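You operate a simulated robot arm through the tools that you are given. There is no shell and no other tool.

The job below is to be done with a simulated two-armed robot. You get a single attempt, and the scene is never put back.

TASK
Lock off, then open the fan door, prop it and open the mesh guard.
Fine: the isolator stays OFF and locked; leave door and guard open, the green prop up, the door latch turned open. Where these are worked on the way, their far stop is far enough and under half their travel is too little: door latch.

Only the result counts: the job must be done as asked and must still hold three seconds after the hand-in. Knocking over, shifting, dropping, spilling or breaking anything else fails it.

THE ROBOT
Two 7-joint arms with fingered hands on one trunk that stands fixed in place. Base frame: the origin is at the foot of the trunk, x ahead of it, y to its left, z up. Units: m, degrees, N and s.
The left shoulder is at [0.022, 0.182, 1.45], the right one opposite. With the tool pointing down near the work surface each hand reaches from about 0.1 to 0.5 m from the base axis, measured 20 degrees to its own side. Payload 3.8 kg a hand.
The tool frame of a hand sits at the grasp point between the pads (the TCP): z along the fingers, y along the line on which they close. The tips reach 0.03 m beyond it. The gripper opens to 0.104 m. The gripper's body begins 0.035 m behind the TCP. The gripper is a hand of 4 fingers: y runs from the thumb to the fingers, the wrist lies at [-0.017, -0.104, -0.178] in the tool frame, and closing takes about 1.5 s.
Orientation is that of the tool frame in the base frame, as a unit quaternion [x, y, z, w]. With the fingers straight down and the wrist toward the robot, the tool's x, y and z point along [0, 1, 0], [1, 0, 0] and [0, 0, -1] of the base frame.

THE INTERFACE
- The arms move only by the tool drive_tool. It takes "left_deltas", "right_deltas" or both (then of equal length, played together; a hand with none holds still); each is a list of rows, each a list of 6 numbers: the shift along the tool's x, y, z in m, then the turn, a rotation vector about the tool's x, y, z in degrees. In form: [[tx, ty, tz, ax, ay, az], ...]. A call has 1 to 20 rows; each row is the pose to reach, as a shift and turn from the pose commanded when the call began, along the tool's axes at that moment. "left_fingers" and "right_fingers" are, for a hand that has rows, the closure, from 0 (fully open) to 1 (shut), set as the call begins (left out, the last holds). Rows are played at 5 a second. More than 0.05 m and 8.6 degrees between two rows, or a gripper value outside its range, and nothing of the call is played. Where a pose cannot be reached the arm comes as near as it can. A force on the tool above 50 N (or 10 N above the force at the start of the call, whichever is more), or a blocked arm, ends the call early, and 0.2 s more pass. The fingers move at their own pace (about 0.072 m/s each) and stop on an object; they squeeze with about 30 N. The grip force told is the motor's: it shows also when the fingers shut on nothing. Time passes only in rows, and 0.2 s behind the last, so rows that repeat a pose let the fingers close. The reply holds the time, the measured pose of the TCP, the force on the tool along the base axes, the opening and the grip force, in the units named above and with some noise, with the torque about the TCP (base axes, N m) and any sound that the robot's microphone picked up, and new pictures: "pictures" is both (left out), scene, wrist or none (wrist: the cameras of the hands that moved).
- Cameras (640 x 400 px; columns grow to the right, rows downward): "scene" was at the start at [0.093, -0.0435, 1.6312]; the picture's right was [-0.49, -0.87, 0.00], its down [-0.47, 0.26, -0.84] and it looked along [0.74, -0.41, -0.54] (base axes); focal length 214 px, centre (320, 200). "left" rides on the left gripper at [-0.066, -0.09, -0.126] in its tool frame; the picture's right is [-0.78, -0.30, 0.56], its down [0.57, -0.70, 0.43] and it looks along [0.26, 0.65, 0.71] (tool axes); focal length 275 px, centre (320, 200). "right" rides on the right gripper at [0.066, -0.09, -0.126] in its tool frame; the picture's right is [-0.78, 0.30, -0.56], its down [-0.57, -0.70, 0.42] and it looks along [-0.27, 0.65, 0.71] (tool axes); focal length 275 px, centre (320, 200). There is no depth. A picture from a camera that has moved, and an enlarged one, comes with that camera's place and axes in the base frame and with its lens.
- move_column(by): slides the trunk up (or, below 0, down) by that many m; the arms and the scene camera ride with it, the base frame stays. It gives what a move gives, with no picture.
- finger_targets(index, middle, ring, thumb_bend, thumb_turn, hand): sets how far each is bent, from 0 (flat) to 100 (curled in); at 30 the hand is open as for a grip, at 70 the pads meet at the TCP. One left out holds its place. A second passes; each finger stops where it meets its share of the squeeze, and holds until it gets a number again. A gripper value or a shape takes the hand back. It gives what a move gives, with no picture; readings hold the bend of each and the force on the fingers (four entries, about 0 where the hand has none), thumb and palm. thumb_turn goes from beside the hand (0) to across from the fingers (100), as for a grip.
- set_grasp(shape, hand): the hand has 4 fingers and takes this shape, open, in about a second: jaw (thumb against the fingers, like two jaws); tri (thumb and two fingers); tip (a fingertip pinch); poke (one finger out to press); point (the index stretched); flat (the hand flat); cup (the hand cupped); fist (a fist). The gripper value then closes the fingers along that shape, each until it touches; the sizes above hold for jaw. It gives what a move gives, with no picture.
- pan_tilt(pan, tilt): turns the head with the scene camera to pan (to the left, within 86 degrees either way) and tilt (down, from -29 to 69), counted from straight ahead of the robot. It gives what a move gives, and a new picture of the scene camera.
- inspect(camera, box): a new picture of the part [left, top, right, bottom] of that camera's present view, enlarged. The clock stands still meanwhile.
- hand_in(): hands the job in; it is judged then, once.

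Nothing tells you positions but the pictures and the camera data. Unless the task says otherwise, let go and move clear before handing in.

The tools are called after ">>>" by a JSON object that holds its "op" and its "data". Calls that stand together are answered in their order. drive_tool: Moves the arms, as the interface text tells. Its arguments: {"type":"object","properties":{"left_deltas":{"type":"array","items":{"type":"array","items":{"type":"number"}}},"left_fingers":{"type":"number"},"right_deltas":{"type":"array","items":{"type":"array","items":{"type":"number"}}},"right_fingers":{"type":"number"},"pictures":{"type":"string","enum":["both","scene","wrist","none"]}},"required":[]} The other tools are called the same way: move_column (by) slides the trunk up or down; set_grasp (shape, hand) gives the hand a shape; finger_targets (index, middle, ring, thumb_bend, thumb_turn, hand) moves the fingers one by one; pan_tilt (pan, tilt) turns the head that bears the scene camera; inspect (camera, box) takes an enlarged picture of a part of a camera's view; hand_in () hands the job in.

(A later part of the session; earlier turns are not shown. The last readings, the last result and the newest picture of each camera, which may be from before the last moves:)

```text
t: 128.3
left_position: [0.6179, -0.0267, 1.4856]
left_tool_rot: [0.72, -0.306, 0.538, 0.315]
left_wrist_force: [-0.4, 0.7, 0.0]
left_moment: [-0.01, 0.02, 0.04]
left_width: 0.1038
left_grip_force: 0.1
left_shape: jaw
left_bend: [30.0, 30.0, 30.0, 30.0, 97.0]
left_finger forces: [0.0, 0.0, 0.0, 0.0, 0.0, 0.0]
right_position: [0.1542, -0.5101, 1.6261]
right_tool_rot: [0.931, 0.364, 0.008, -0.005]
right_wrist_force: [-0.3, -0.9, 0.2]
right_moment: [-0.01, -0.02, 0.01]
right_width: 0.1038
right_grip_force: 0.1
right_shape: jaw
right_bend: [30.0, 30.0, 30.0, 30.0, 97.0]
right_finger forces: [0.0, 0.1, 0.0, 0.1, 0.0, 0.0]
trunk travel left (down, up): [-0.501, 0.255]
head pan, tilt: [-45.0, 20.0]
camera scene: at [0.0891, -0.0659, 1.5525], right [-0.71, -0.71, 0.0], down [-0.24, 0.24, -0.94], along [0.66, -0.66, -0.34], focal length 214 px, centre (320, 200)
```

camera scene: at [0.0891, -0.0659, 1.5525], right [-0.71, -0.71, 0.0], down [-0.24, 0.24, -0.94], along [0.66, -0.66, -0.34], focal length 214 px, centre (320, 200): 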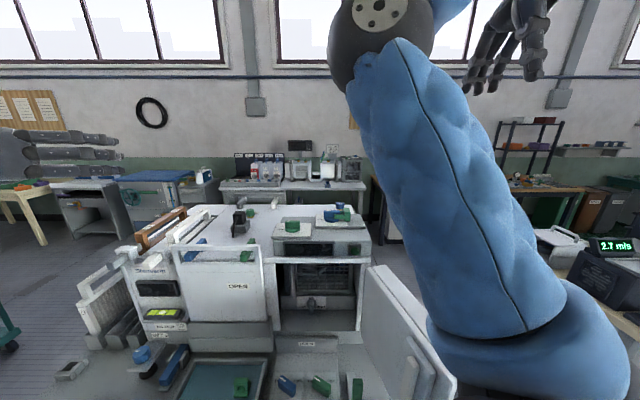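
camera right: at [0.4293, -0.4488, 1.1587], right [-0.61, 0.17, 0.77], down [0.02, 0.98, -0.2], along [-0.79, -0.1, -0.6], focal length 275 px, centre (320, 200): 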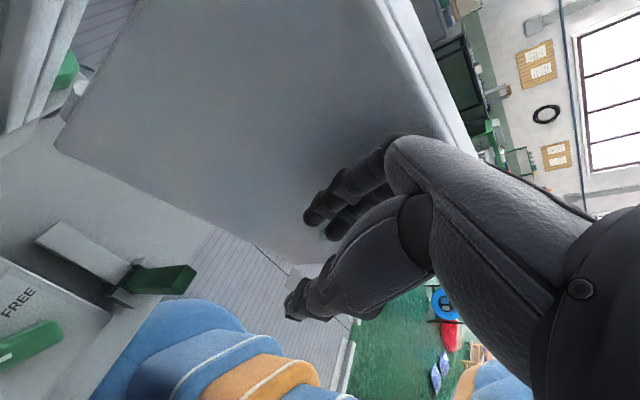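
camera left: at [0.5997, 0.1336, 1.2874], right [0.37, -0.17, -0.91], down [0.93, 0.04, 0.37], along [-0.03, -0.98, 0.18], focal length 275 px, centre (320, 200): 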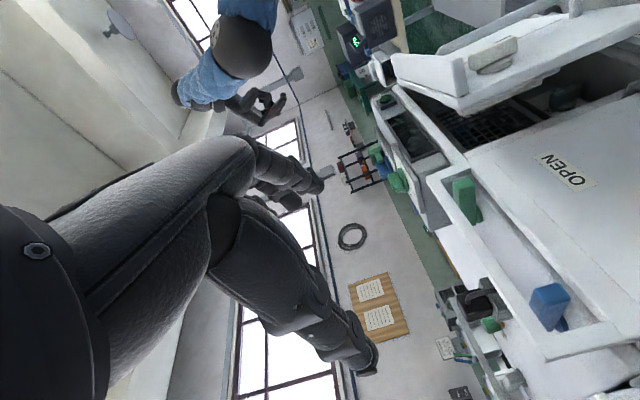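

>>> {"op": "drive_tool", "data": {"left_deltas": [[-0.006, 0.04, -0.006, 0, 0, 0], [-0.013, 0.08, -0.012, 0, 0, 0], [-0.0193, 0.12, -0.0172, 0, 0, 0]], "pictures": "none"}}

>>> {"op": "move_column", "data": {"by": -0.2}}

>>> {"op": "pan_tilt", "data": {"pan": -45, "tilt": 22}}

```text
t: 129.1
left_position: [0.5075, -0.0855, 1.4854]
left_tool_rot: [0.72, -0.306, 0.538, 0.314]
left_wrist_force: [-0.2, 0.1, 0.7]
left_moment: [-0.01, 0.02, 0.01]
left_width: 0.104
left_grip_force: 0.0
left_shape: jaw
left_bend: [30.0, 30.0, 30.0, 30.0, 97.0]
left_finger forces: [0.1, 0.0, 0.0, 0.0, 0.0, 0.1]
right_position: [0.1538, -0.5098, 1.6271]
right_tool_rot: [0.931, 0.365, 0.009, -0.004]
right_wrist_force: [0.1, -0.4, -0.5]
right_moment: [-0.01, 0.01, -0.04]
right_width: 0.1037
right_grip_force: 0.1
right_shape: jaw
right_bend: [30.0, 30.0, 30.0, 30.0, 97.0]
right_finger forces: [0.1, 0.0, 0.0, 0.1, 0.0, 0.0]
trunk travel left (down, up): [-0.501, 0.255]
head pan, tilt: [-45.0, 20.0]
```

```text
t: 131.2
left_position: [0.5085, -0.085, 1.2852]
left_tool_rot: [0.719, -0.307, 0.538, 0.315]
left_wrist_force: [0.7, -0.8, 0.4]
left_moment: [0.02, -0.01, -0.02]
left_width: 0.1036
left_grip_force: 0.1
left_shape: jaw
left_bend: [30.0, 30.0, 30.0, 30.0, 97.0]
left_finger forces: [0.0, 0.0, 0.1, 0.0, 0.1, 0.0]
right_position: [0.1527, -0.5095, 1.4288]
right_tool_rot: [0.931, 0.365, 0.01, -0.005]
right_wrist_force: [-0.6, -0.4, 0.8]
right_moment: [0.0, 0.01, -0.02]
right_width: 0.1037
right_grip_force: 0.0
right_shape: jaw
right_bend: [30.0, 30.0, 30.0, 30.0, 97.0]
right_finger forces: [0.1, 0.1, 0.0, 0.1, 0.0, 0.0]
trunk travel left (down, up): [-0.301, 0.455]
head pan, tilt: [-45.0, 20.0]
```

```text
t: 131.9
left_position: [0.5085, -0.0845, 1.2845]
left_tool_rot: [0.72, -0.307, 0.537, 0.315]
left_wrist_force: [0.5, 0.1, -0.2]
left_moment: [-0.02, 0.01, 0.0]
left_width: 0.1037
left_grip_force: 0.0
left_shape: jaw
left_bend: [30.0, 30.0, 30.0, 30.0, 97.0]
left_finger forces: [0.1, 0.0, 0.0, 0.1, 0.1, 0.1]
right_position: [0.1528, -0.5083, 1.4292]
right_tool_rot: [0.931, 0.365, 0.01, -0.004]
right_wrist_force: [-0.4, 0.9, -0.3]
right_moment: [-0.02, -0.03, -0.01]
right_width: 0.1038
right_grip_force: 0.1
right_shape: jaw
right_bend: [30.0, 30.0, 30.0, 30.0, 97.0]
right_finger forces: [0.0, 0.0, 0.0, 0.1, 0.1, 0.1]
trunk travel left (down, up): [-0.301, 0.455]
head pan, tilt: [-45.0, 22.0]
camera scene: at [0.1397, -0.0658, 1.3475], right [-0.71, -0.71, 0.0], down [-0.26, 0.26, -0.93], along [0.66, -0.66, -0.37], focal length 214 px, centre (320, 200)
```

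scene: 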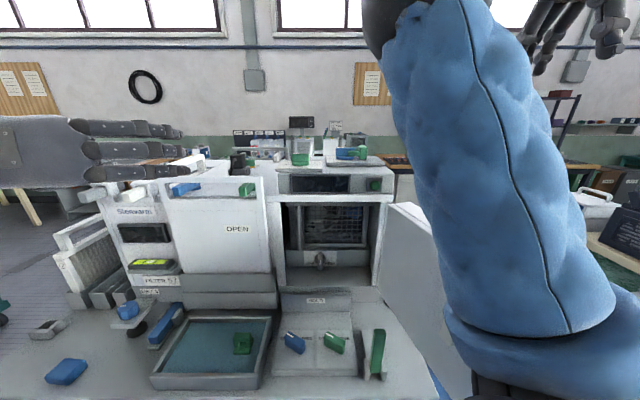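

>>> {"op": "inspect", "data": {"camera": "scene", "box": [265, 185, 405, 285]}}

>>> {"op": "inspect", "data": {"camera": "left", "box": [300, 0, 640, 280]}}

```text
4.00 times, centred on (335, 235) of scene
camera zoom: at [0.1397, -0.0658, 1.3475], right [-0.71, -0.71, 0.0], down [-0.26, 0.26, -0.93], along [0.66, -0.66, -0.37], focal length 858 px, centre (260, 60)
```

zoom: 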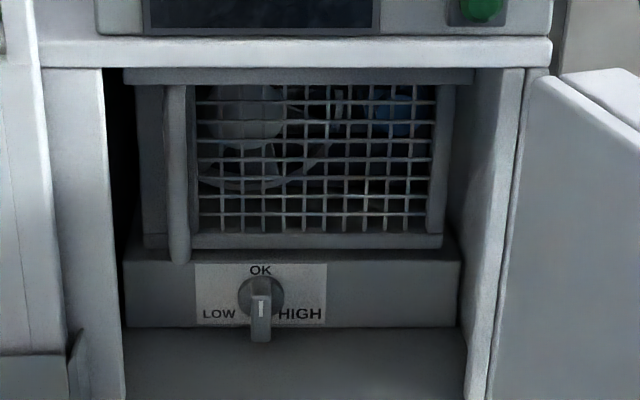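

```text
1.43 times, centred on (470, 140) of left
camera zoom: at [0.4905, 0.0747, 1.2381], right [0.37, -0.17, -0.91], down [0.93, 0.04, 0.37], along [-0.03, -0.98, 0.18], focal length 393 px, centre (106, 286)
```

zoom: 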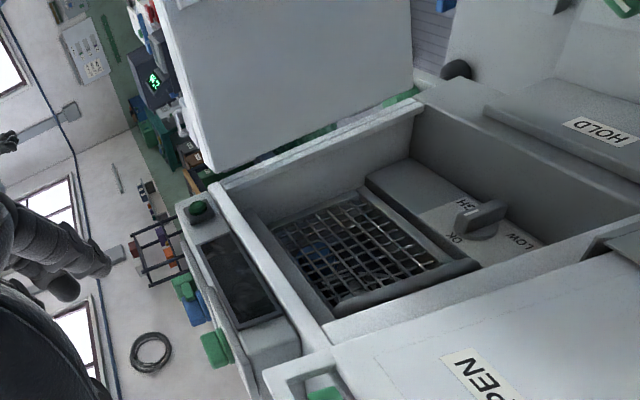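

>>> {"op": "move_column", "data": {"by": -0.15}}

>>> {"op": "drive_tool", "data": {"left_deltas": [[-0.02, 0.02, 0.01, 0, 0, 0], [-0.04, 0.04, 0.02, 0, 0, 0], [-0.06, 0.06, 0.03, 0, 0, 0], [-0.08, 0.09, 0.04, 0, 0, 0], [-0.1, 0.11, 0.05, 0, 0, 0], [-0.1, 0.11, 0.05, 0, 0, 0]]}}

```text
t: 133.6
left_position: [0.5082, -0.0842, 1.1356]
left_tool_rot: [0.719, -0.306, 0.539, 0.314]
left_wrist_force: [-1.0, -1.0, 0.6]
left_moment: [0.02, 0.02, 0.01]
left_width: 0.1039
left_grip_force: 0.1
left_shape: jaw
left_bend: [30.0, 30.0, 30.0, 30.0, 97.0]
left_finger forces: [0.0, 0.0, 0.0, 0.0, 0.0, 0.0]
right_position: [0.1529, -0.5097, 1.2791]
right_tool_rot: [0.931, 0.364, 0.01, -0.005]
right_wrist_force: [-0.1, -0.5, 0.6]
right_moment: [0.02, 0.0, -0.02]
right_width: 0.1036
right_grip_force: 0.1
right_shape: jaw
right_bend: [30.0, 30.0, 30.0, 30.0, 97.0]
right_finger forces: [0.0, 0.1, 0.0, 0.0, 0.0, 0.0]
trunk travel left (down, up): [-0.151, 0.605]
head pan, tilt: [-45.0, 22.0]
```

```text
t: 135.0
left_position: [0.43, -0.1818, 1.0417]
left_tool_rot: [0.719, -0.307, 0.538, 0.315]
left_wrist_force: [1.0, 0.3, 1.0]
left_moment: [0.03, 0.01, 0.0]
left_width: 0.1034
left_grip_force: 0.1
left_shape: jaw
left_bend: [30.0, 30.0, 30.0, 30.0, 97.0]
left_finger forces: [0.1, 0.0, 0.0, 0.0, 0.0, 0.0]
right_position: [0.153, -0.5097, 1.2792]
right_tool_rot: [0.931, 0.365, 0.01, -0.004]
right_wrist_force: [-0.2, -0.3, 0.1]
right_moment: [0.03, -0.01, 0.0]
right_width: 0.1038
right_grip_force: 0.1
right_shape: jaw
right_bend: [30.0, 30.0, 30.0, 30.0, 97.0]
right_finger forces: [0.1, 0.0, 0.0, 0.0, 0.1, 0.1]
trunk travel left (down, up): [-0.151, 0.605]
head pan, tilt: [-45.0, 22.0]
camera scene: at [0.2121, -0.0657, 1.1926], right [-0.71, -0.71, 0.0], down [-0.27, 0.26, -0.93], along [0.66, -0.66, -0.37], focal length 214 px, centre (320, 200)
camera left: at [0.4107, -0.0223, 0.9941], right [0.37, -0.17, -0.91], down [0.93, 0.04, 0.37], along [-0.03, -0.98, 0.18], focal length 275 px, centre (320, 200)
```

scene: 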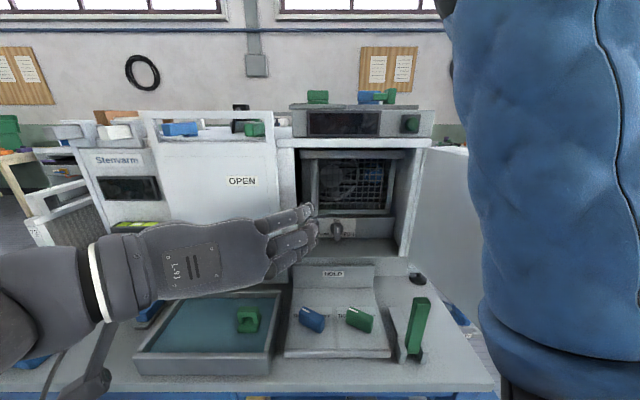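
left: 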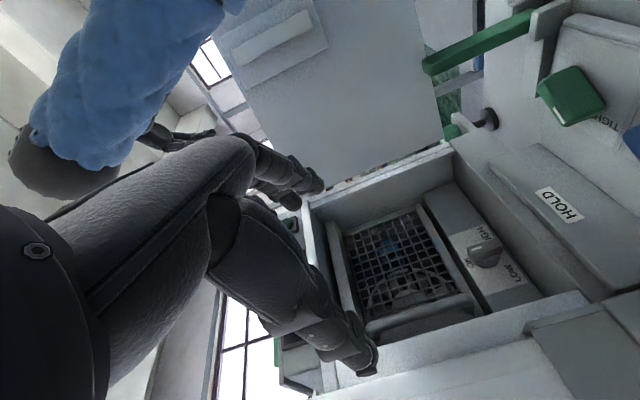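

>>> {"op": "inspect", "data": {"camera": "left", "box": [300, 160, 600, 380]}}

>>> {"op": "inspect", "data": {"camera": "scene", "box": [280, 130, 420, 260]}}

```text
1.82 times, centred on (450, 270) of left
camera zoom: at [0.4107, -0.0223, 0.9941], right [0.37, -0.17, -0.91], down [0.93, 0.04, 0.37], along [-0.03, -0.98, 0.18], focal length 500 px, centre (84, 73)
```

zoom: 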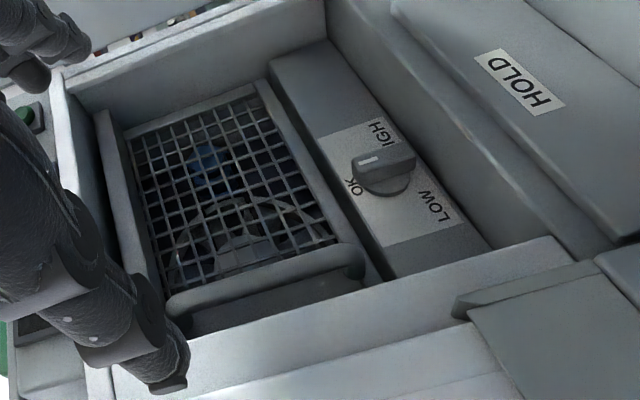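

```text
3.08 times, centred on (350, 195) of scene
camera zoom: at [0.2121, -0.0657, 1.1926], right [-0.71, -0.71, 0.0], down [-0.27, 0.26, -0.93], along [0.66, -0.66, -0.37], focal length 660 px, centre (228, 215)
```

zoom: 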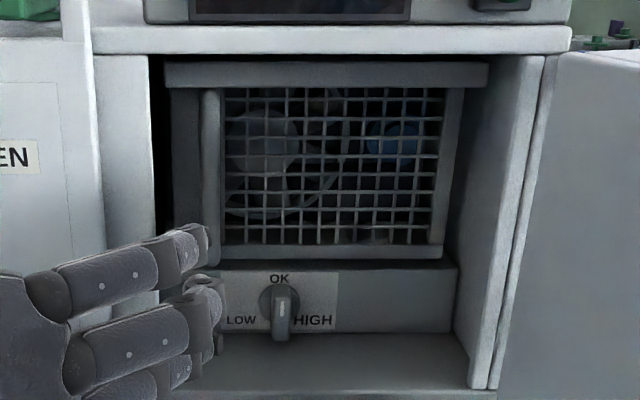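

The guard has a vertical pull bar on its left side at about r=-0.119, f=0.757, set roughly 8 cm inside the opening. I'll turn the left hand slightly left, narrow the fingers and line up in front of it.

>>> {"op": "drive_tool", "data": {"left_deltas": [[0.004, 0.01, 0.034, 3.4, 0, 0], [0.008, 0.02, 0.068, 6.8, 0, 0], [0.012, 0.03, 0.102, 10.2, 0, 0], [0.016, 0.04, 0.136, 13.6, 0, 0], [0.02, 0.05, 0.17, 17, 0, 0], [0.0243, 0.059, 0.204, 20, 0, 0], [0.0243, 0.059, 0.204, 20, 0, 0]]}}

>>> {"op": "finger_targets", "data": {"hand": "left", "index": 55, "middle": 55, "ring": 55, "thumb_bend": 57, "thumb_turn": 100}}

>>> {"op": "inspect", "data": {"camera": "left", "box": [200, 100, 600, 400]}}

>>> {"op": "inspect", "data": {"camera": "scene", "box": [260, 120, 420, 270]}}

```text
t: 136.6
left_position: [0.5063, -0.3783, 1.0256]
left_tool_rot: [0.763, -0.208, 0.583, 0.185]
left_wrist_force: [0.3, -0.3, -1.1]
left_moment: [0.01, 0.02, -0.02]
left_width: 0.1036
left_grip_force: 0.1
left_shape: jaw
left_bend: [30.0, 30.0, 30.0, 30.0, 97.0]
left_finger forces: [0.0, 0.0, 0.1, 0.0, 0.0, 0.0]
right_position: [0.1528, -0.5096, 1.278]
right_tool_rot: [0.931, 0.365, 0.009, -0.004]
right_wrist_force: [0.8, -0.2, -1.1]
right_moment: [0.0, 0.02, 0.0]
right_width: 0.1037
right_grip_force: 0.0
right_shape: jaw
right_bend: [30.0, 30.0, 30.0, 30.0, 97.0]
right_finger forces: [0.0, 0.0, 0.0, 0.0, 0.1, 0.1]
trunk travel left (down, up): [-0.151, 0.605]
head pan, tilt: [-45.0, 22.0]
camera scene: at [0.2121, -0.0657, 1.1926], right [-0.71, -0.71, 0.0], down [-0.27, 0.26, -0.93], along [0.66, -0.66, -0.37], focal length 214 px, centre (320, 200)
camera left: at [0.4377, -0.2303, 0.9897], right [0.43, 0.04, -0.9], down [0.85, 0.31, 0.42], along [0.3, -0.95, 0.1], focal length 275 px, centre (320, 200)
```

scene: 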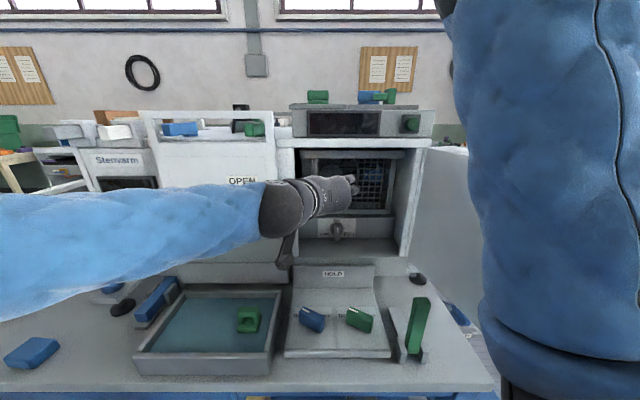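
left: 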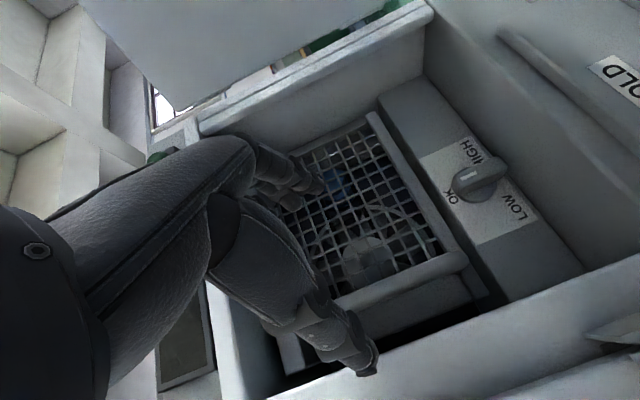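

```text
t: 137.6
left_position: [0.508, -0.3779, 1.0247]
left_tool_rot: [0.763, -0.208, 0.583, 0.186]
left_wrist_force: [-1.0, -0.3, 0.6]
left_moment: [-0.02, 0.01, 0.0]
left_width: 0.04
left_grip_force: 0.1
left_shape: fingers
left_bend: [55.0, 55.0, 55.0, 56.0, 100.0]
left_finger forces: [0.1, 0.0, 0.0, 0.0, 0.1, 0.0]
right_position: [0.1529, -0.5098, 1.278]
right_tool_rot: [0.931, 0.365, 0.009, -0.005]
right_wrist_force: [0.8, 0.2, 0.1]
right_moment: [-0.01, 0.01, 0.03]
right_width: 0.1035
right_grip_force: 0.0
right_shape: jaw
right_bend: [30.0, 30.0, 30.0, 30.0, 97.0]
right_finger forces: [0.1, 0.1, 0.1, 0.0, 0.0, 0.0]
trunk travel left (down, up): [-0.151, 0.605]
head pan, tilt: [-45.0, 22.0]
```

```text
1.33 times, centred on (400, 250) of left
camera zoom: at [0.4377, -0.2302, 0.9896], right [0.43, 0.04, -0.9], down [0.85, 0.31, 0.42], along [0.3, -0.95, 0.1], focal length 367 px, centre (213, 133)
```

zoom: 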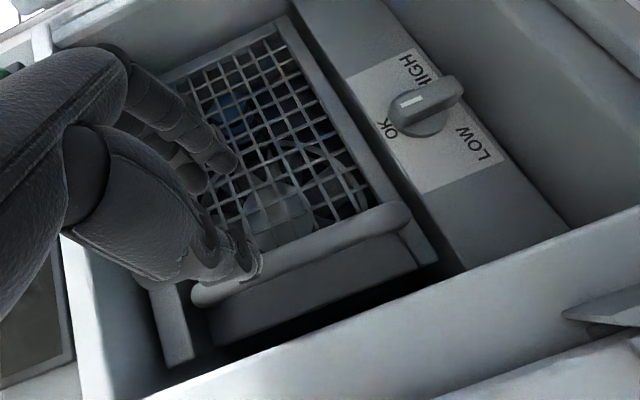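

```text
2.67 times, centred on (340, 195) of scene
camera zoom: at [0.2122, -0.0659, 1.1925], right [-0.71, -0.71, 0.0], down [-0.27, 0.27, -0.93], along [0.66, -0.66, -0.37], focal length 572 px, centre (267, 213)
```

zoom: 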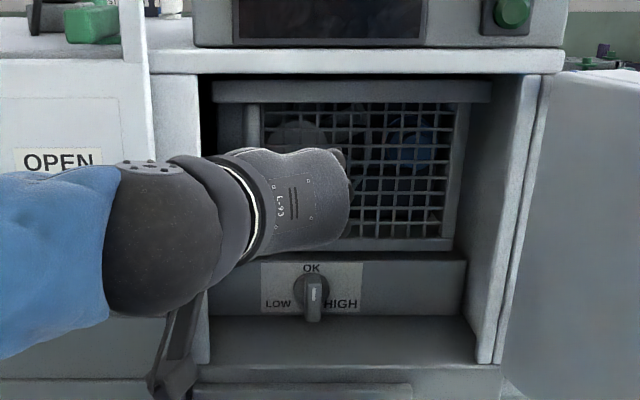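

>>> {"op": "drive_tool", "data": {"left_deltas": [[0, 0, 0.03, 0, 0, 0], [0, 0, 0.06, 0, 0, 0], [0, 0, 0.085, 0, 0, 0], [0, 0, 0.085, 0, 0, 0]]}}

>>> {"op": "inspect", "data": {"camera": "left", "box": [250, 150, 530, 380]}}

>>> {"op": "inspect", "data": {"camera": "scene", "box": [260, 120, 420, 270]}}

```text
t: 138.6
left_position: [0.5597, -0.3694, 0.9959]
left_tool_rot: [0.763, -0.209, 0.583, 0.185]
left_wrist_force: [0.5, 0.1, 0.2]
left_moment: [0.0, -0.01, 0.01]
left_width: 0.0395
left_grip_force: 0.0
left_shape: fingers
left_bend: [55.0, 55.0, 55.0, 56.0, 100.0]
left_finger forces: [0.0, 0.1, 0.0, 0.0, 0.0, 0.0]
left hand out of reach, approached as far as the arm can: row 1, 2, 3, 4
right_position: [0.1535, -0.5101, 1.2787]
right_tool_rot: [0.931, 0.366, 0.008, -0.005]
right_wrist_force: [-1.1, -0.5, 0.1]
right_moment: [0.0, -0.03, -0.01]
right_width: 0.1037
right_grip_force: 0.1
right_shape: jaw
right_bend: [30.0, 30.0, 30.0, 30.0, 97.0]
right_finger forces: [0.0, 0.0, 0.1, 0.0, 0.0, 0.0]
trunk travel left (down, up): [-0.151, 0.605]
head pan, tilt: [-45.0, 22.0]
camera scene: at [0.2125, -0.0659, 1.1925], right [-0.71, -0.71, 0.0], down [-0.27, 0.27, -0.93], along [0.66, -0.66, -0.38], focal length 214 px, centre (320, 200)
camera left: at [0.4895, -0.2219, 0.9601], right [0.43, 0.04, -0.9], down [0.85, 0.31, 0.42], along [0.3, -0.95, 0.1], focal length 275 px, centre (320, 200)
```

scene: 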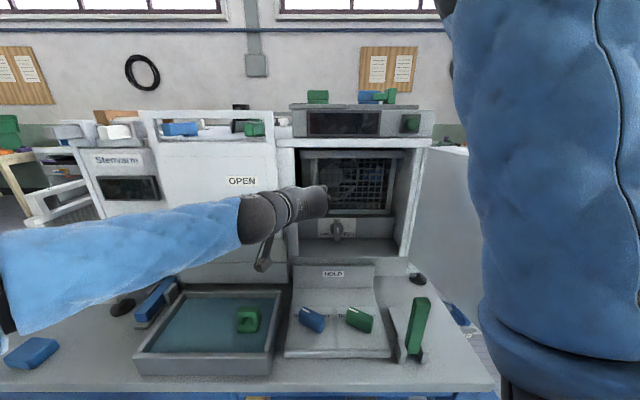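
left: 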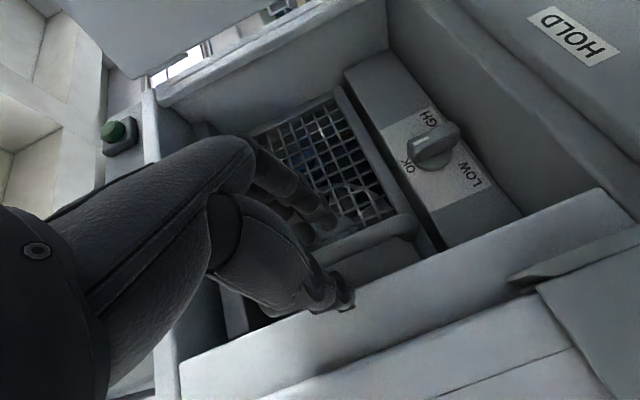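

```text
1.74 times, centred on (390, 265) of left
camera zoom: at [0.4895, -0.2219, 0.9601], right [0.43, 0.04, -0.9], down [0.85, 0.31, 0.42], along [0.3, -0.95, 0.1], focal length 479 px, centre (198, 87)
```

zoom: 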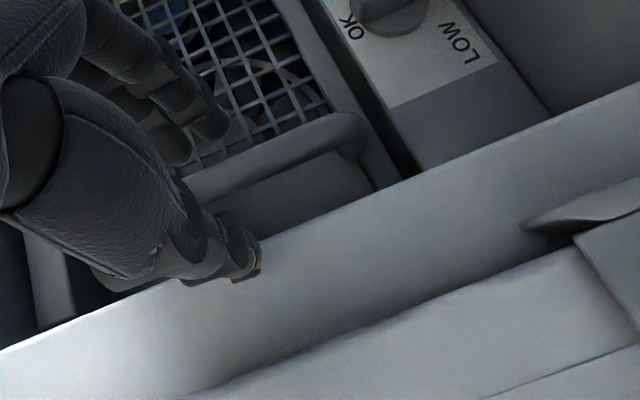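

```text
2.67 times, centred on (340, 195) of scene
camera zoom: at [0.2125, -0.0659, 1.1925], right [-0.71, -0.71, 0.0], down [-0.27, 0.27, -0.93], along [0.66, -0.66, -0.38], focal length 572 px, centre (267, 213)
```

zoom: 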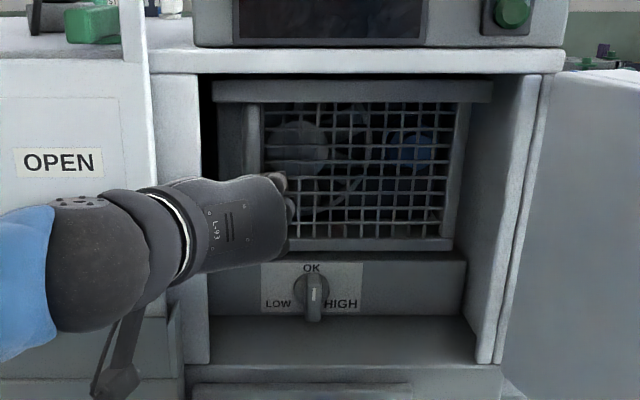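

The left arm can't reach in at that angle. The right hand, pitched 45° down with its wrist on the right, looks like a natural fit. I'll withdraw the left hand first.

>>> {"op": "drive_tool", "data": {"left_deltas": [[0, 0, -0.04, 0, 0, 0], [0, 0, -0.08, 0, 0, 0], [0, -0.02, -0.12, 0, 0, 0], [0.02, -0.06, -0.13, 0, 0, 0], [0.04, -0.1, -0.13, 0, 0, 0], [0.06, -0.14, -0.13, 0, 0, 0], [0.08, -0.18, -0.13, 0, 0, 0]], "pictures": "none"}}

>>> {"op": "move_column", "data": {"by": 0.2}}

>>> {"op": "pan_tilt", "data": {"pan": -45, "tilt": 25}}

```text
t: 140.2
left_position: [0.5702, -0.1587, 1.0984]
left_tool_rot: [0.763, -0.208, 0.583, 0.185]
left_wrist_force: [-0.2, 0.2, 0.0]
left_moment: [0.02, -0.01, 0.01]
left_width: 0.0395
left_grip_force: 0.0
left_shape: fingers
left_bend: [55.0, 55.0, 55.0, 56.0, 100.0]
left_finger forces: [0.1, 0.1, 0.0, 0.0, 0.0, 0.0]
right_position: [0.1535, -0.509, 1.279]
right_tool_rot: [0.931, 0.365, 0.009, -0.005]
right_wrist_force: [-0.7, 0.4, 0.3]
right_moment: [0.0, -0.02, 0.0]
right_width: 0.1039
right_grip_force: 0.1
right_shape: jaw
right_bend: [30.0, 30.0, 30.0, 30.0, 97.0]
right_finger forces: [0.0, 0.0, 0.1, 0.1, 0.0, 0.1]
trunk travel left (down, up): [-0.151, 0.605]
head pan, tilt: [-45.0, 22.0]
```

```text
t: 142.4
left_position: [0.5707, -0.158, 1.2966]
left_tool_rot: [0.764, -0.209, 0.582, 0.185]
left_wrist_force: [0.2, 0.0, 0.5]
left_moment: [0.02, 0.02, -0.01]
left_width: 0.0396
left_grip_force: 0.1
left_shape: fingers
left_bend: [55.0, 55.0, 55.0, 56.0, 100.0]
left_finger forces: [0.0, 0.1, 0.0, 0.0, 0.0, 0.0]
right_position: [0.1539, -0.5107, 1.4774]
right_tool_rot: [0.931, 0.365, 0.008, -0.005]
right_wrist_force: [0.4, 0.2, -0.9]
right_moment: [-0.04, 0.01, 0.04]
right_width: 0.1037
right_grip_force: 0.1
right_shape: jaw
right_bend: [30.0, 30.0, 30.0, 30.0, 97.0]
right_finger forces: [0.1, 0.0, 0.1, 0.1, 0.1, 0.1]
trunk travel left (down, up): [-0.351, 0.405]
head pan, tilt: [-45.0, 22.0]
```

```text
t: 143.0
left_position: [0.5701, -0.1579, 1.2967]
left_tool_rot: [0.764, -0.208, 0.582, 0.185]
left_wrist_force: [0.3, -0.1, 0.1]
left_moment: [0.0, -0.02, 0.02]
left_width: 0.0398
left_grip_force: 0.1
left_shape: fingers
left_bend: [55.0, 55.0, 55.0, 56.0, 100.0]
left_finger forces: [0.0, 0.0, 0.0, 0.0, 0.0, 0.0]
right_position: [0.1539, -0.5099, 1.4783]
right_tool_rot: [0.931, 0.365, 0.01, -0.006]
right_wrist_force: [-0.1, -0.4, 0.7]
right_moment: [0.01, 0.01, 0.0]
right_width: 0.1036
right_grip_force: 0.1
right_shape: jaw
right_bend: [30.0, 30.0, 30.0, 30.0, 97.0]
right_finger forces: [0.0, 0.0, 0.1, 0.1, 0.0, 0.0]
trunk travel left (down, up): [-0.351, 0.405]
head pan, tilt: [-45.0, 25.0]
camera scene: at [0.1216, -0.0654, 1.3934], right [-0.71, -0.71, 0.0], down [-0.3, 0.3, -0.91], along [0.64, -0.64, -0.42], focal length 214 px, centre (320, 200)
```

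scene: 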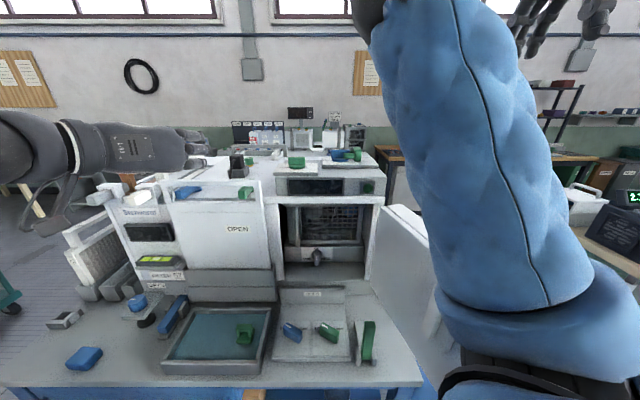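

>>> {"op": "drive_tool", "data": {"left_deltas": [[0.0, -0.02, -0.005, 0, 0, 0], [0.0, -0.04, -0.01, 0, 0, 0], [0.0, -0.06, -0.015, 0, 0, 0], [0.0, -0.08, -0.02, 0, 0, 0], [0.0, -0.1, -0.025, 0, 0, 0], [0, -0.12, -0.03, 0, 0, 0], [0, -0.12, -0.03, 0, 0, 0], [0, -0.12, -0.03, 0, 0, 0], [0, -0.12, -0.03, 0, 0, 0], [0, -0.12, -0.03, 0, 0, 0], [0, -0.12, -0.03, 0, 0, 0], [0, -0.12, -0.03, 0, 0, 0]], "right_deltas": [[0.023, 0.003, 0.007, 0, 0, -7.7], [0.046, 0.006, 0.014, 0, 0, -15.4], [0.068, 0.009, 0.02, 0, 0, -23], [0.09, 0.012, 0.027, 0, 0, -30.7], [0.113, 0.015, 0.033, 0, 0, -38.4], [0.136, 0.018, 0.04, 0, 0, -46], [0.158, 0.021, 0.047, 0, 0, -53.7], [0.18, 0.024, 0.053, 0, 0, -61.4], [0.204, 0.027, 0.06, 0, 0, -69], [0.226, 0.03, 0.067, 0, 0, -76.7], [0.249, 0.033, 0.073, 0, 0, -84.4], [0.272, 0.036, 0.08, 0, 0, -92]]}}

```text
t: 145.6
left_position: [0.61, -0.0407, 1.2989]
left_tool_rot: [0.763, -0.209, 0.583, 0.185]
left_wrist_force: [-0.7, -0.3, -0.3]
left_moment: [-0.02, -0.03, -0.03]
left_width: 0.0397
left_grip_force: 0.1
left_shape: fingers
left_bend: [55.0, 55.0, 55.0, 56.0, 100.0]
left_finger forces: [0.0, 0.0, 0.1, 0.0, 0.0, 0.0]
right_position: [0.3787, -0.3509, 1.4026]
right_tool_rot: [0.383, 0.924, 0.01, 0.004]
right_wrist_force: [0.9, 0.2, -0.6]
right_moment: [0.01, 0.02, 0.02]
right_width: 0.1035
right_grip_force: 0.1
right_shape: jaw
right_bend: [30.0, 30.0, 30.0, 30.0, 97.0]
right_finger forces: [0.1, 0.1, 0.0, 0.0, 0.0, 0.0]
trunk travel left (down, up): [-0.351, 0.405]
head pan, tilt: [-45.0, 25.0]
camera scene: at [0.1222, -0.0653, 1.3933], right [-0.71, -0.71, 0.0], down [-0.3, 0.3, -0.91], along [0.64, -0.64, -0.42], focal length 214 px, centre (320, 200)
camera right: at [0.2682, -0.3699, 1.5268], right [0.75, -0.35, 0.56], down [-0.09, -0.89, -0.44], along [0.66, 0.28, -0.7], focal length 275 px, centre (320, 200)
camera left: at [0.5393, 0.1071, 1.2635], right [0.43, 0.04, -0.9], down [0.85, 0.31, 0.42], along [0.3, -0.95, 0.1], focal length 275 px, centre (320, 200)
```

scene: 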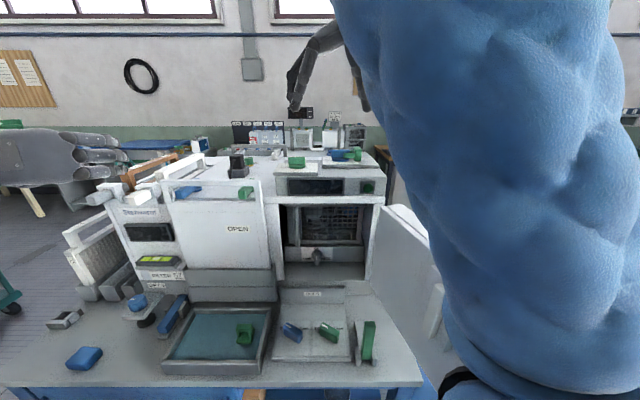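
right: 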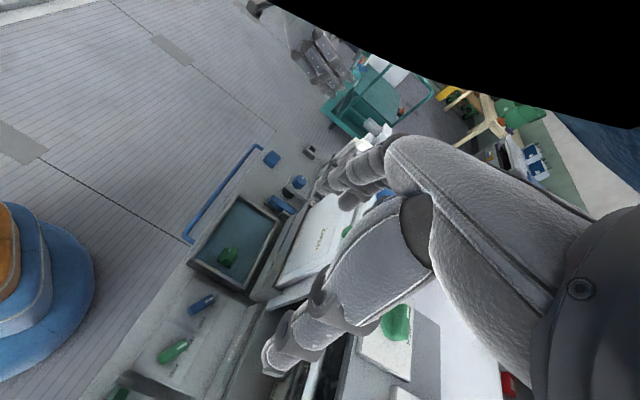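
left: 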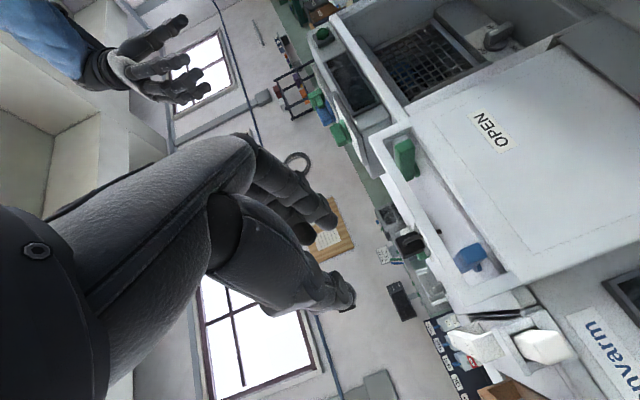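

>>> {"op": "drive_tool", "data": {"right_deltas": [[-0.006, 0.013, 0.036, 0, -7.9, 0], [-0.012, 0.026, 0.072, 0, -15.8, 0], [-0.019, 0.04, 0.108, 0, -23.7, 0], [-0.025, 0.053, 0.144, 0, -31.6, 0], [-0.031, 0.066, 0.18, 0, -39.5, 0], [-0.038, 0.079, 0.216, 0, -47.4, 0], [-0.044, 0.092, 0.2526, 0, -55, 0], [-0.044, 0.092, 0.2526, 0, -55, 0]]}}

>>> {"op": "finger_targets", "data": {"hand": "right", "index": 55, "middle": 55, "ring": 55, "thumb_bend": 45, "thumb_turn": 100}}

>>> {"op": "inspect", "data": {"camera": "scene", "box": [230, 130, 430, 290]}}

```text
t: 147.4
left_position: [0.6079, -0.0401, 1.2993]
left_tool_rot: [0.763, -0.208, 0.583, 0.186]
left_wrist_force: [-0.8, -1.1, -0.1]
left_moment: [0.01, 0.0, -0.02]
left_width: 0.0397
left_grip_force: 0.0
left_shape: fingers
left_bend: [55.0, 55.0, 55.0, 56.0, 100.0]
left_finger forces: [0.0, 0.0, 0.0, 0.0, 0.1, 0.0]
right_position: [0.5009, -0.3452, 1.2127]
right_tool_rot: [0.348, 0.833, -0.163, 0.397]
right_wrist_force: [0.3, 0.4, -0.5]
right_moment: [-0.01, 0.01, 0.0]
right_width: 0.1037
right_grip_force: 0.0
right_shape: jaw
right_bend: [30.0, 30.0, 30.0, 30.0, 97.0]
right_finger forces: [0.0, 0.0, 0.1, 0.0, 0.0, 0.1]
right hand out of reach, approached as far as the arm can: row 2, 3, 4, 5, 6, 7, 8
trunk travel left (down, up): [-0.351, 0.405]
head pan, tilt: [-45.0, 25.0]
camera scene: at [0.1215, -0.0651, 1.3934], right [-0.71, -0.71, 0.0], down [-0.3, 0.3, -0.91], along [0.64, -0.64, -0.42], focal length 214 px, centre (320, 200)
camera right: at [0.34, -0.3106, 1.2403], right [0.25, 0.16, 0.96], down [-0.01, -0.98, 0.17], along [0.97, -0.06, -0.24], focal length 275 px, centre (320, 200)
```

scene: 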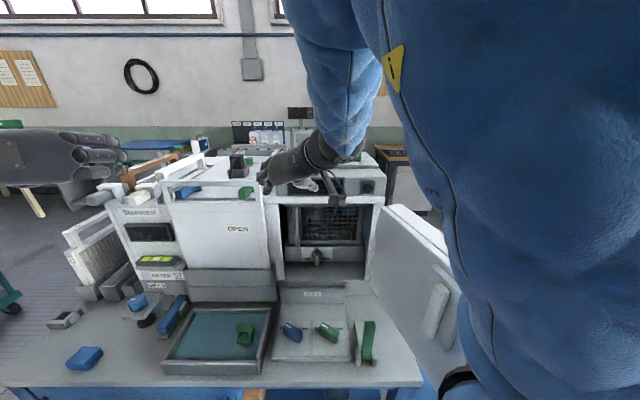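
right: 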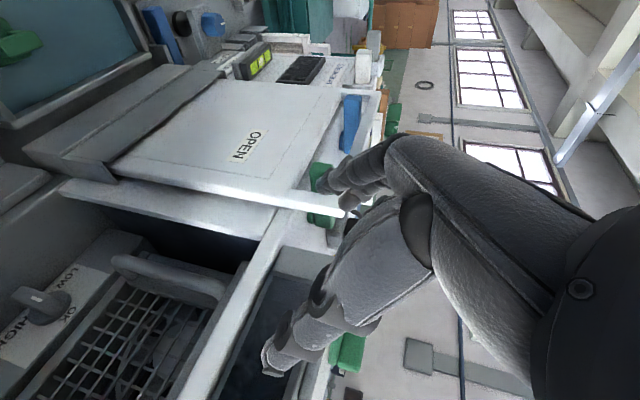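

```text
t: 148.4
left_position: [0.6089, -0.0396, 1.3]
left_tool_rot: [0.764, -0.209, 0.582, 0.186]
left_wrist_force: [-1.0, 0.0, -0.6]
left_moment: [0.02, 0.04, -0.01]
left_width: 0.0396
left_grip_force: 0.1
left_shape: fingers
left_bend: [55.0, 55.0, 55.0, 56.0, 100.0]
left_finger forces: [0.0, 0.1, 0.0, 0.0, 0.0, 0.1]
right_position: [0.5008, -0.3447, 1.2129]
right_tool_rot: [0.35, 0.832, -0.163, 0.398]
right_wrist_force: [-0.9, 0.3, 0.1]
right_moment: [-0.01, -0.01, -0.02]
right_width: 0.0542
right_grip_force: 0.0
right_shape: fingers
right_bend: [55.0, 55.0, 55.0, 45.0, 99.0]
right_finger forces: [0.0, 0.0, 0.0, 0.0, 0.1, 0.0]
trunk travel left (down, up): [-0.351, 0.405]
head pan, tilt: [-45.0, 25.0]
```

```text
2.50 times, centred on (330, 210) of scene
camera zoom: at [0.1216, -0.0653, 1.3933], right [-0.71, -0.71, 0.0], down [-0.3, 0.3, -0.91], along [0.64, -0.64, -0.42], focal length 536 px, centre (295, 175)
```

zoom: 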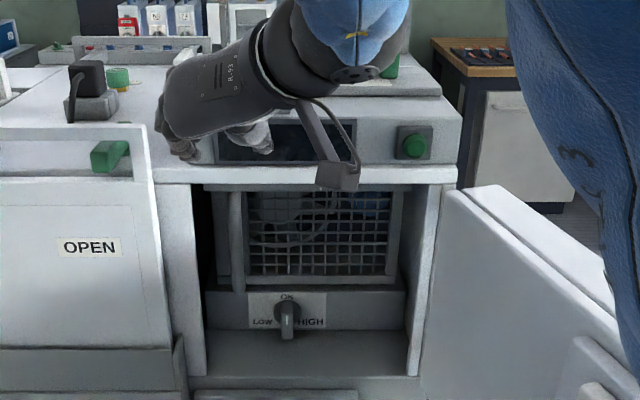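

The right hand is in the orientation I wanted and its camera shows the guard's bar clearly. I'll move it to the pre-grip point in front of the bar.

>>> {"op": "drive_tool", "data": {"right_deltas": [[0.0252, 0.0004, 0.0336, 0, 0, 0], [0.0504, 0.0008, 0.0672, 0, 0, 0], [0.0756, 0.001, 0.1008, 0, 0, 0], [0.1008, 0.0015, 0.1344, 0, 0, 0], [0.1008, 0.0015, 0.1344, 0, 0, 0]]}}

>>> {"op": "inspect", "data": {"camera": "scene", "box": [250, 150, 410, 280]}}

>>> {"op": "inspect", "data": {"camera": "right", "box": [100, 150, 440, 400]}}

```text
t: 149.2
left_position: [0.6042, -0.037, 1.3011]
left_tool_rot: [0.762, -0.208, 0.584, 0.186]
left_wrist_force: [0.5, -1.2, 0.2]
left_moment: [0.03, 0.03, 0.01]
left_width: 0.0395
left_grip_force: 0.2
left_shape: fingers
left_bend: [55.0, 55.0, 55.0, 56.0, 100.0]
left_finger forces: [0.0, 0.0, 0.0, 0.0, 0.0, 0.1]
right_position: [0.5602, -0.374, 1.1513]
right_tool_rot: [0.335, 0.841, -0.145, 0.398]
right_wrist_force: [-27.4, 37.9, 15.4]
right_moment: [-0.24, -0.49, 0.62]
right_width: 0.0536
right_grip_force: 25.6
right_shape: fingers
right_bend: [55.0, 55.0, 76.0, 45.0, 99.0]
right_finger forces: [0.0, 21.6, 24.3, 0.0, 4.0, 0.1]
right hand out of reach, approached as far as the arm can: row 1, 2, 3
trunk travel left (down, up): [-0.351, 0.405]
head pan, tilt: [-45.0, 25.0]
stopped in row 3 (right hand): the force on the tool passed its limit at 65 N (the readings are from after the stop); the commanded pose is now the measured one
camera scene: at [0.117, -0.0604, 1.3942], right [-0.71, -0.71, 0.0], down [-0.3, 0.3, -0.91], along [0.64, -0.64, -0.42], focal length 214 px, centre (320, 200)
camera right: at [0.3975, -0.3467, 1.1781], right [0.24, 0.15, 0.96], down [0.03, -0.99, 0.15], along [0.97, -0.01, -0.24], focal length 275 px, centre (320, 200)
```

scene: 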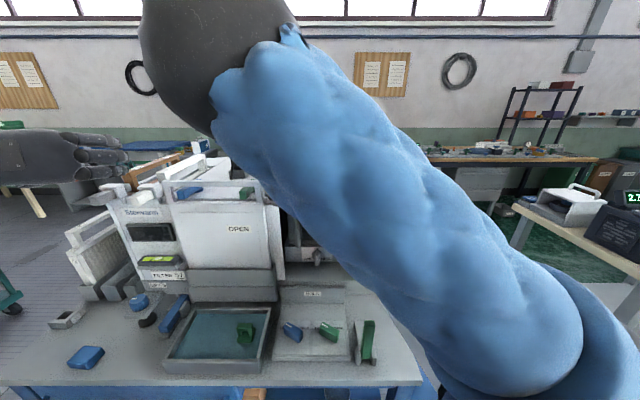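
right: 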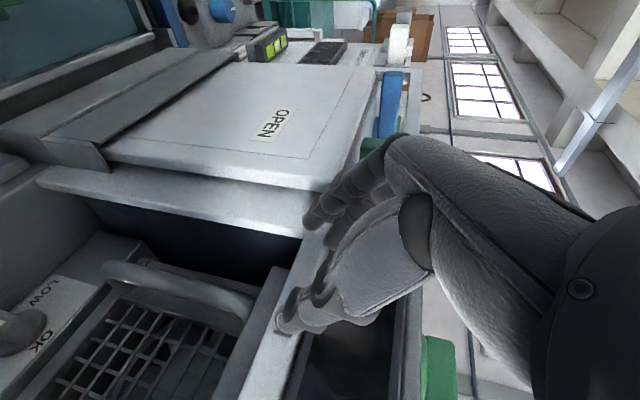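

```text
3.08 times, centred on (330, 215) of scene
camera zoom: at [0.117, -0.0604, 1.3942], right [-0.71, -0.71, 0.0], down [-0.3, 0.3, -0.91], along [0.64, -0.64, -0.42], focal length 660 px, centre (289, 154)
```

zoom: 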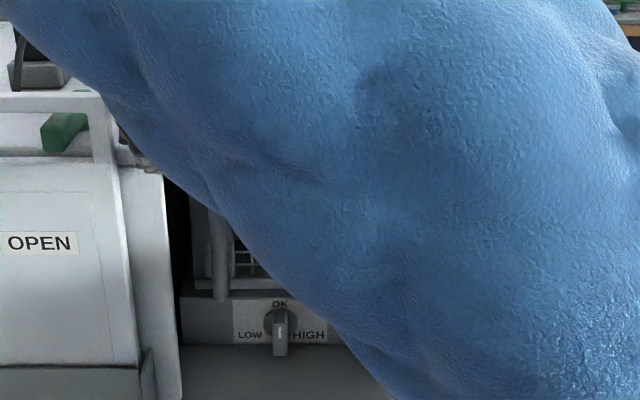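

```text
1.60 times, centred on (270, 275) of right
camera zoom: at [0.3975, -0.3467, 1.1781], right [0.24, 0.15, 0.96], down [0.03, -0.99, 0.15], along [0.97, -0.01, -0.24], focal length 440 px, centre (400, 80)
```

zoom: 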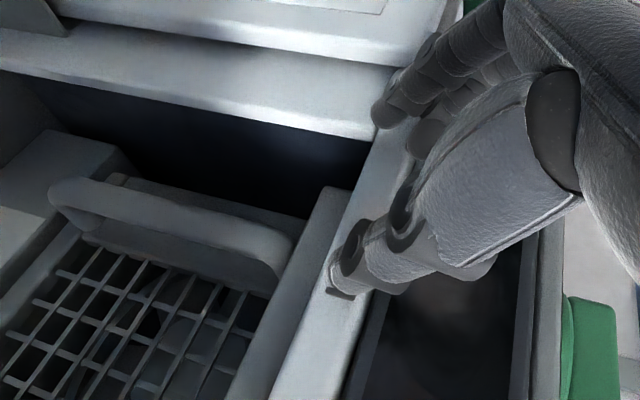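

The fingers touched the ledge above the opening because the arm drifted forward. I'll back off at once and raise the trunk, so the arm comes in from a higher shoulder.

>>> {"op": "drive_tool", "data": {"right_deltas": [[0, 0, -0.025, 0, 0, 0], [0, 0, -0.06, 0, 0, 0], [0, -0.01, -0.1, 0, 0, 0], [0, -0.02, -0.13, 0, 0, 0]], "pictures": "none"}}

>>> {"op": "move_column", "data": {"by": 0.17}}

>>> {"op": "pan_tilt", "data": {"pan": -45, "tilt": 35}}

```text
t: 150.2
left_position: [0.61, -0.0409, 1.2986]
left_tool_rot: [0.764, -0.208, 0.582, 0.185]
left_wrist_force: [0.0, -0.2, 0.1]
left_moment: [0.0, -0.01, 0.03]
left_width: 0.0396
left_grip_force: 0.0
left_shape: fingers
left_bend: [55.0, 55.0, 55.0, 56.0, 100.0]
left_finger forces: [0.0, 0.1, 0.0, 0.1, 0.1, 0.0]
right_position: [0.4937, -0.3464, 1.2128]
right_tool_rot: [0.343, 0.838, -0.15, 0.396]
right_wrist_force: [-0.5, 0.0, -1.1]
right_moment: [0.03, 0.04, 0.0]
right_width: 0.0534
right_grip_force: 0.0
right_shape: fingers
right_bend: [55.0, 55.0, 55.0, 45.0, 99.0]
right_finger forces: [0.0, 0.0, 0.0, 0.1, 0.0, 0.1]
right hand out of reach, approached as far as the arm can: row 1, 2, 4
trunk travel left (down, up): [-0.351, 0.405]
head pan, tilt: [-45.0, 25.0]
```

```text
t: 152.1
left_position: [0.6088, -0.0404, 1.4685]
left_tool_rot: [0.763, -0.208, 0.583, 0.185]
left_wrist_force: [0.4, 0.8, -0.9]
left_moment: [-0.01, -0.02, 0.0]
left_width: 0.0396
left_grip_force: 0.1
left_shape: fingers
left_bend: [55.0, 55.0, 55.0, 56.0, 100.0]
left_finger forces: [0.0, 0.0, 0.0, 0.1, 0.0, 0.0]
right_position: [0.4948, -0.346, 1.3837]
right_tool_rot: [0.343, 0.838, -0.15, 0.396]
right_wrist_force: [-0.3, -0.2, -0.2]
right_moment: [-0.02, -0.03, -0.02]
right_width: 0.0537
right_grip_force: 0.0
right_shape: fingers
right_bend: [55.0, 55.0, 55.0, 45.0, 99.0]
right_finger forces: [0.0, 0.1, 0.0, 0.0, 0.0, 0.1]
trunk travel left (down, up): [-0.521, 0.235]
head pan, tilt: [-45.0, 25.0]
```

```text
t: 152.8
left_position: [0.6091, -0.0405, 1.4689]
left_tool_rot: [0.763, -0.209, 0.583, 0.185]
left_wrist_force: [0.7, -0.4, -0.7]
left_moment: [0.0, -0.02, -0.01]
left_width: 0.0396
left_grip_force: 0.1
left_shape: fingers
left_bend: [55.0, 55.0, 55.0, 56.0, 100.0]
left_finger forces: [0.1, 0.1, 0.0, 0.0, 0.1, 0.0]
right_position: [0.494, -0.3462, 1.3841]
right_tool_rot: [0.342, 0.839, -0.15, 0.396]
right_wrist_force: [-0.2, 1.2, 0.1]
right_moment: [-0.01, 0.02, -0.01]
right_width: 0.0536
right_grip_force: 0.0
right_shape: fingers
right_bend: [55.0, 55.0, 55.0, 45.0, 99.0]
right_finger forces: [0.1, 0.1, 0.0, 0.0, 0.0, 0.0]
trunk travel left (down, up): [-0.521, 0.235]
head pan, tilt: [-45.0, 35.0]
camera scene: at [0.0832, -0.0624, 1.5488], right [-0.71, -0.71, 0.0], down [-0.41, 0.41, -0.82], along [0.58, -0.58, -0.57], focal length 214 px, centre (320, 200)
```

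scene: 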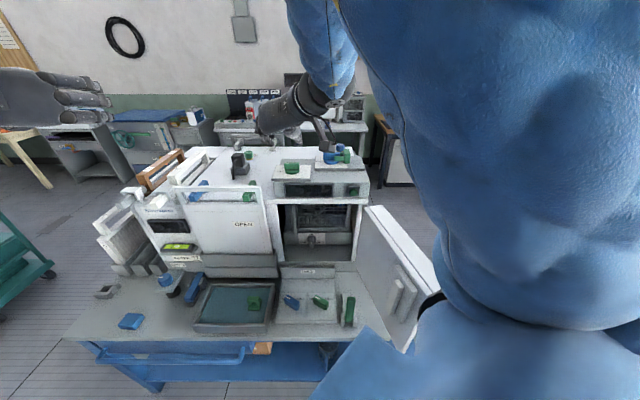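

>>> {"op": "drive_tool", "data": {"right_deltas": [[0.029, 0.001, 0.0285, 0, 0, 0], [0.058, 0.002, 0.057, 0, 0, 0], [0.087, 0.003, 0.0855, 0, 0, 0], [0.116, 0.0035, 0.114, 0, 0, 0], [0.145, 0.004, 0.1425, 0, 0, 0], [0.145, 0.004, 0.1425, 0, 0, 0]]}}

```text
t: 154.0
left_position: [0.6075, -0.04, 1.4676]
left_tool_rot: [0.763, -0.208, 0.583, 0.185]
left_wrist_force: [0.4, 0.3, 0.0]
left_moment: [-0.04, -0.01, -0.02]
left_width: 0.0395
left_grip_force: 0.0
left_shape: fingers
left_bend: [55.0, 55.0, 55.0, 56.0, 100.0]
left_finger forces: [0.1, 0.1, 0.1, 0.0, 0.0, 0.0]
right_position: [0.5575, -0.4075, 1.2315]
right_tool_rot: [0.339, 0.839, -0.14, 0.403]
right_wrist_force: [-2.1, 2.1, 5.1]
right_moment: [-0.28, 0.14, -0.07]
right_width: 0.055
right_grip_force: 2.8
right_shape: fingers
right_bend: [55.0, 55.0, 55.0, 44.0, 100.0]
right_finger forces: [0.1, 0.0, 0.0, 0.0, 6.0, 0.0]
right hand out of reach, approached as far as the arm can: row 1, 2, 3, 4, 5
trunk travel left (down, up): [-0.521, 0.235]
head pan, tilt: [-45.0, 35.0]
stopped in row 5 (right hand): the force on the tool passed its limit at 71 N (the readings are from after the stop); the commanded pose is now the measured one
camera scene: at [0.081, -0.0607, 1.549], right [-0.71, -0.71, 0.0], down [-0.4, 0.4, -0.82], along [0.58, -0.58, -0.57], focal length 214 px, centre (320, 200)
camera right: at [0.3945, -0.379, 1.257], right [0.22, 0.15, 0.96], down [0.03, -0.99, 0.14], along [0.97, -0.01, -0.22], focal length 275 px, centre (320, 200)
```

scene: 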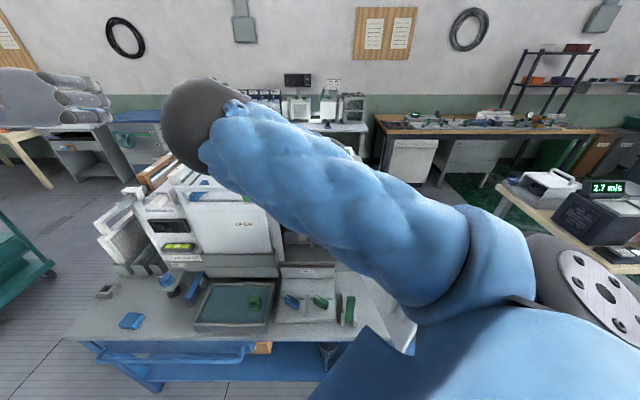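
right: 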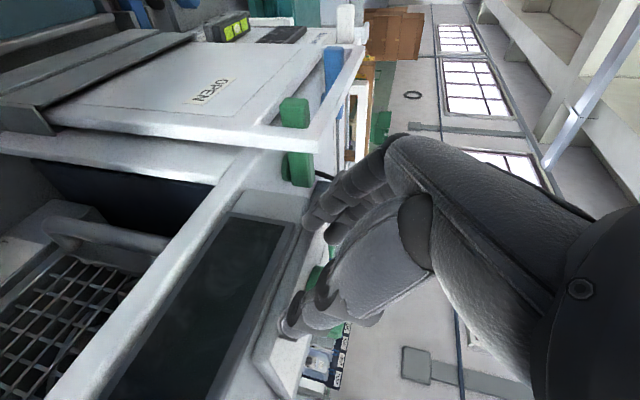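

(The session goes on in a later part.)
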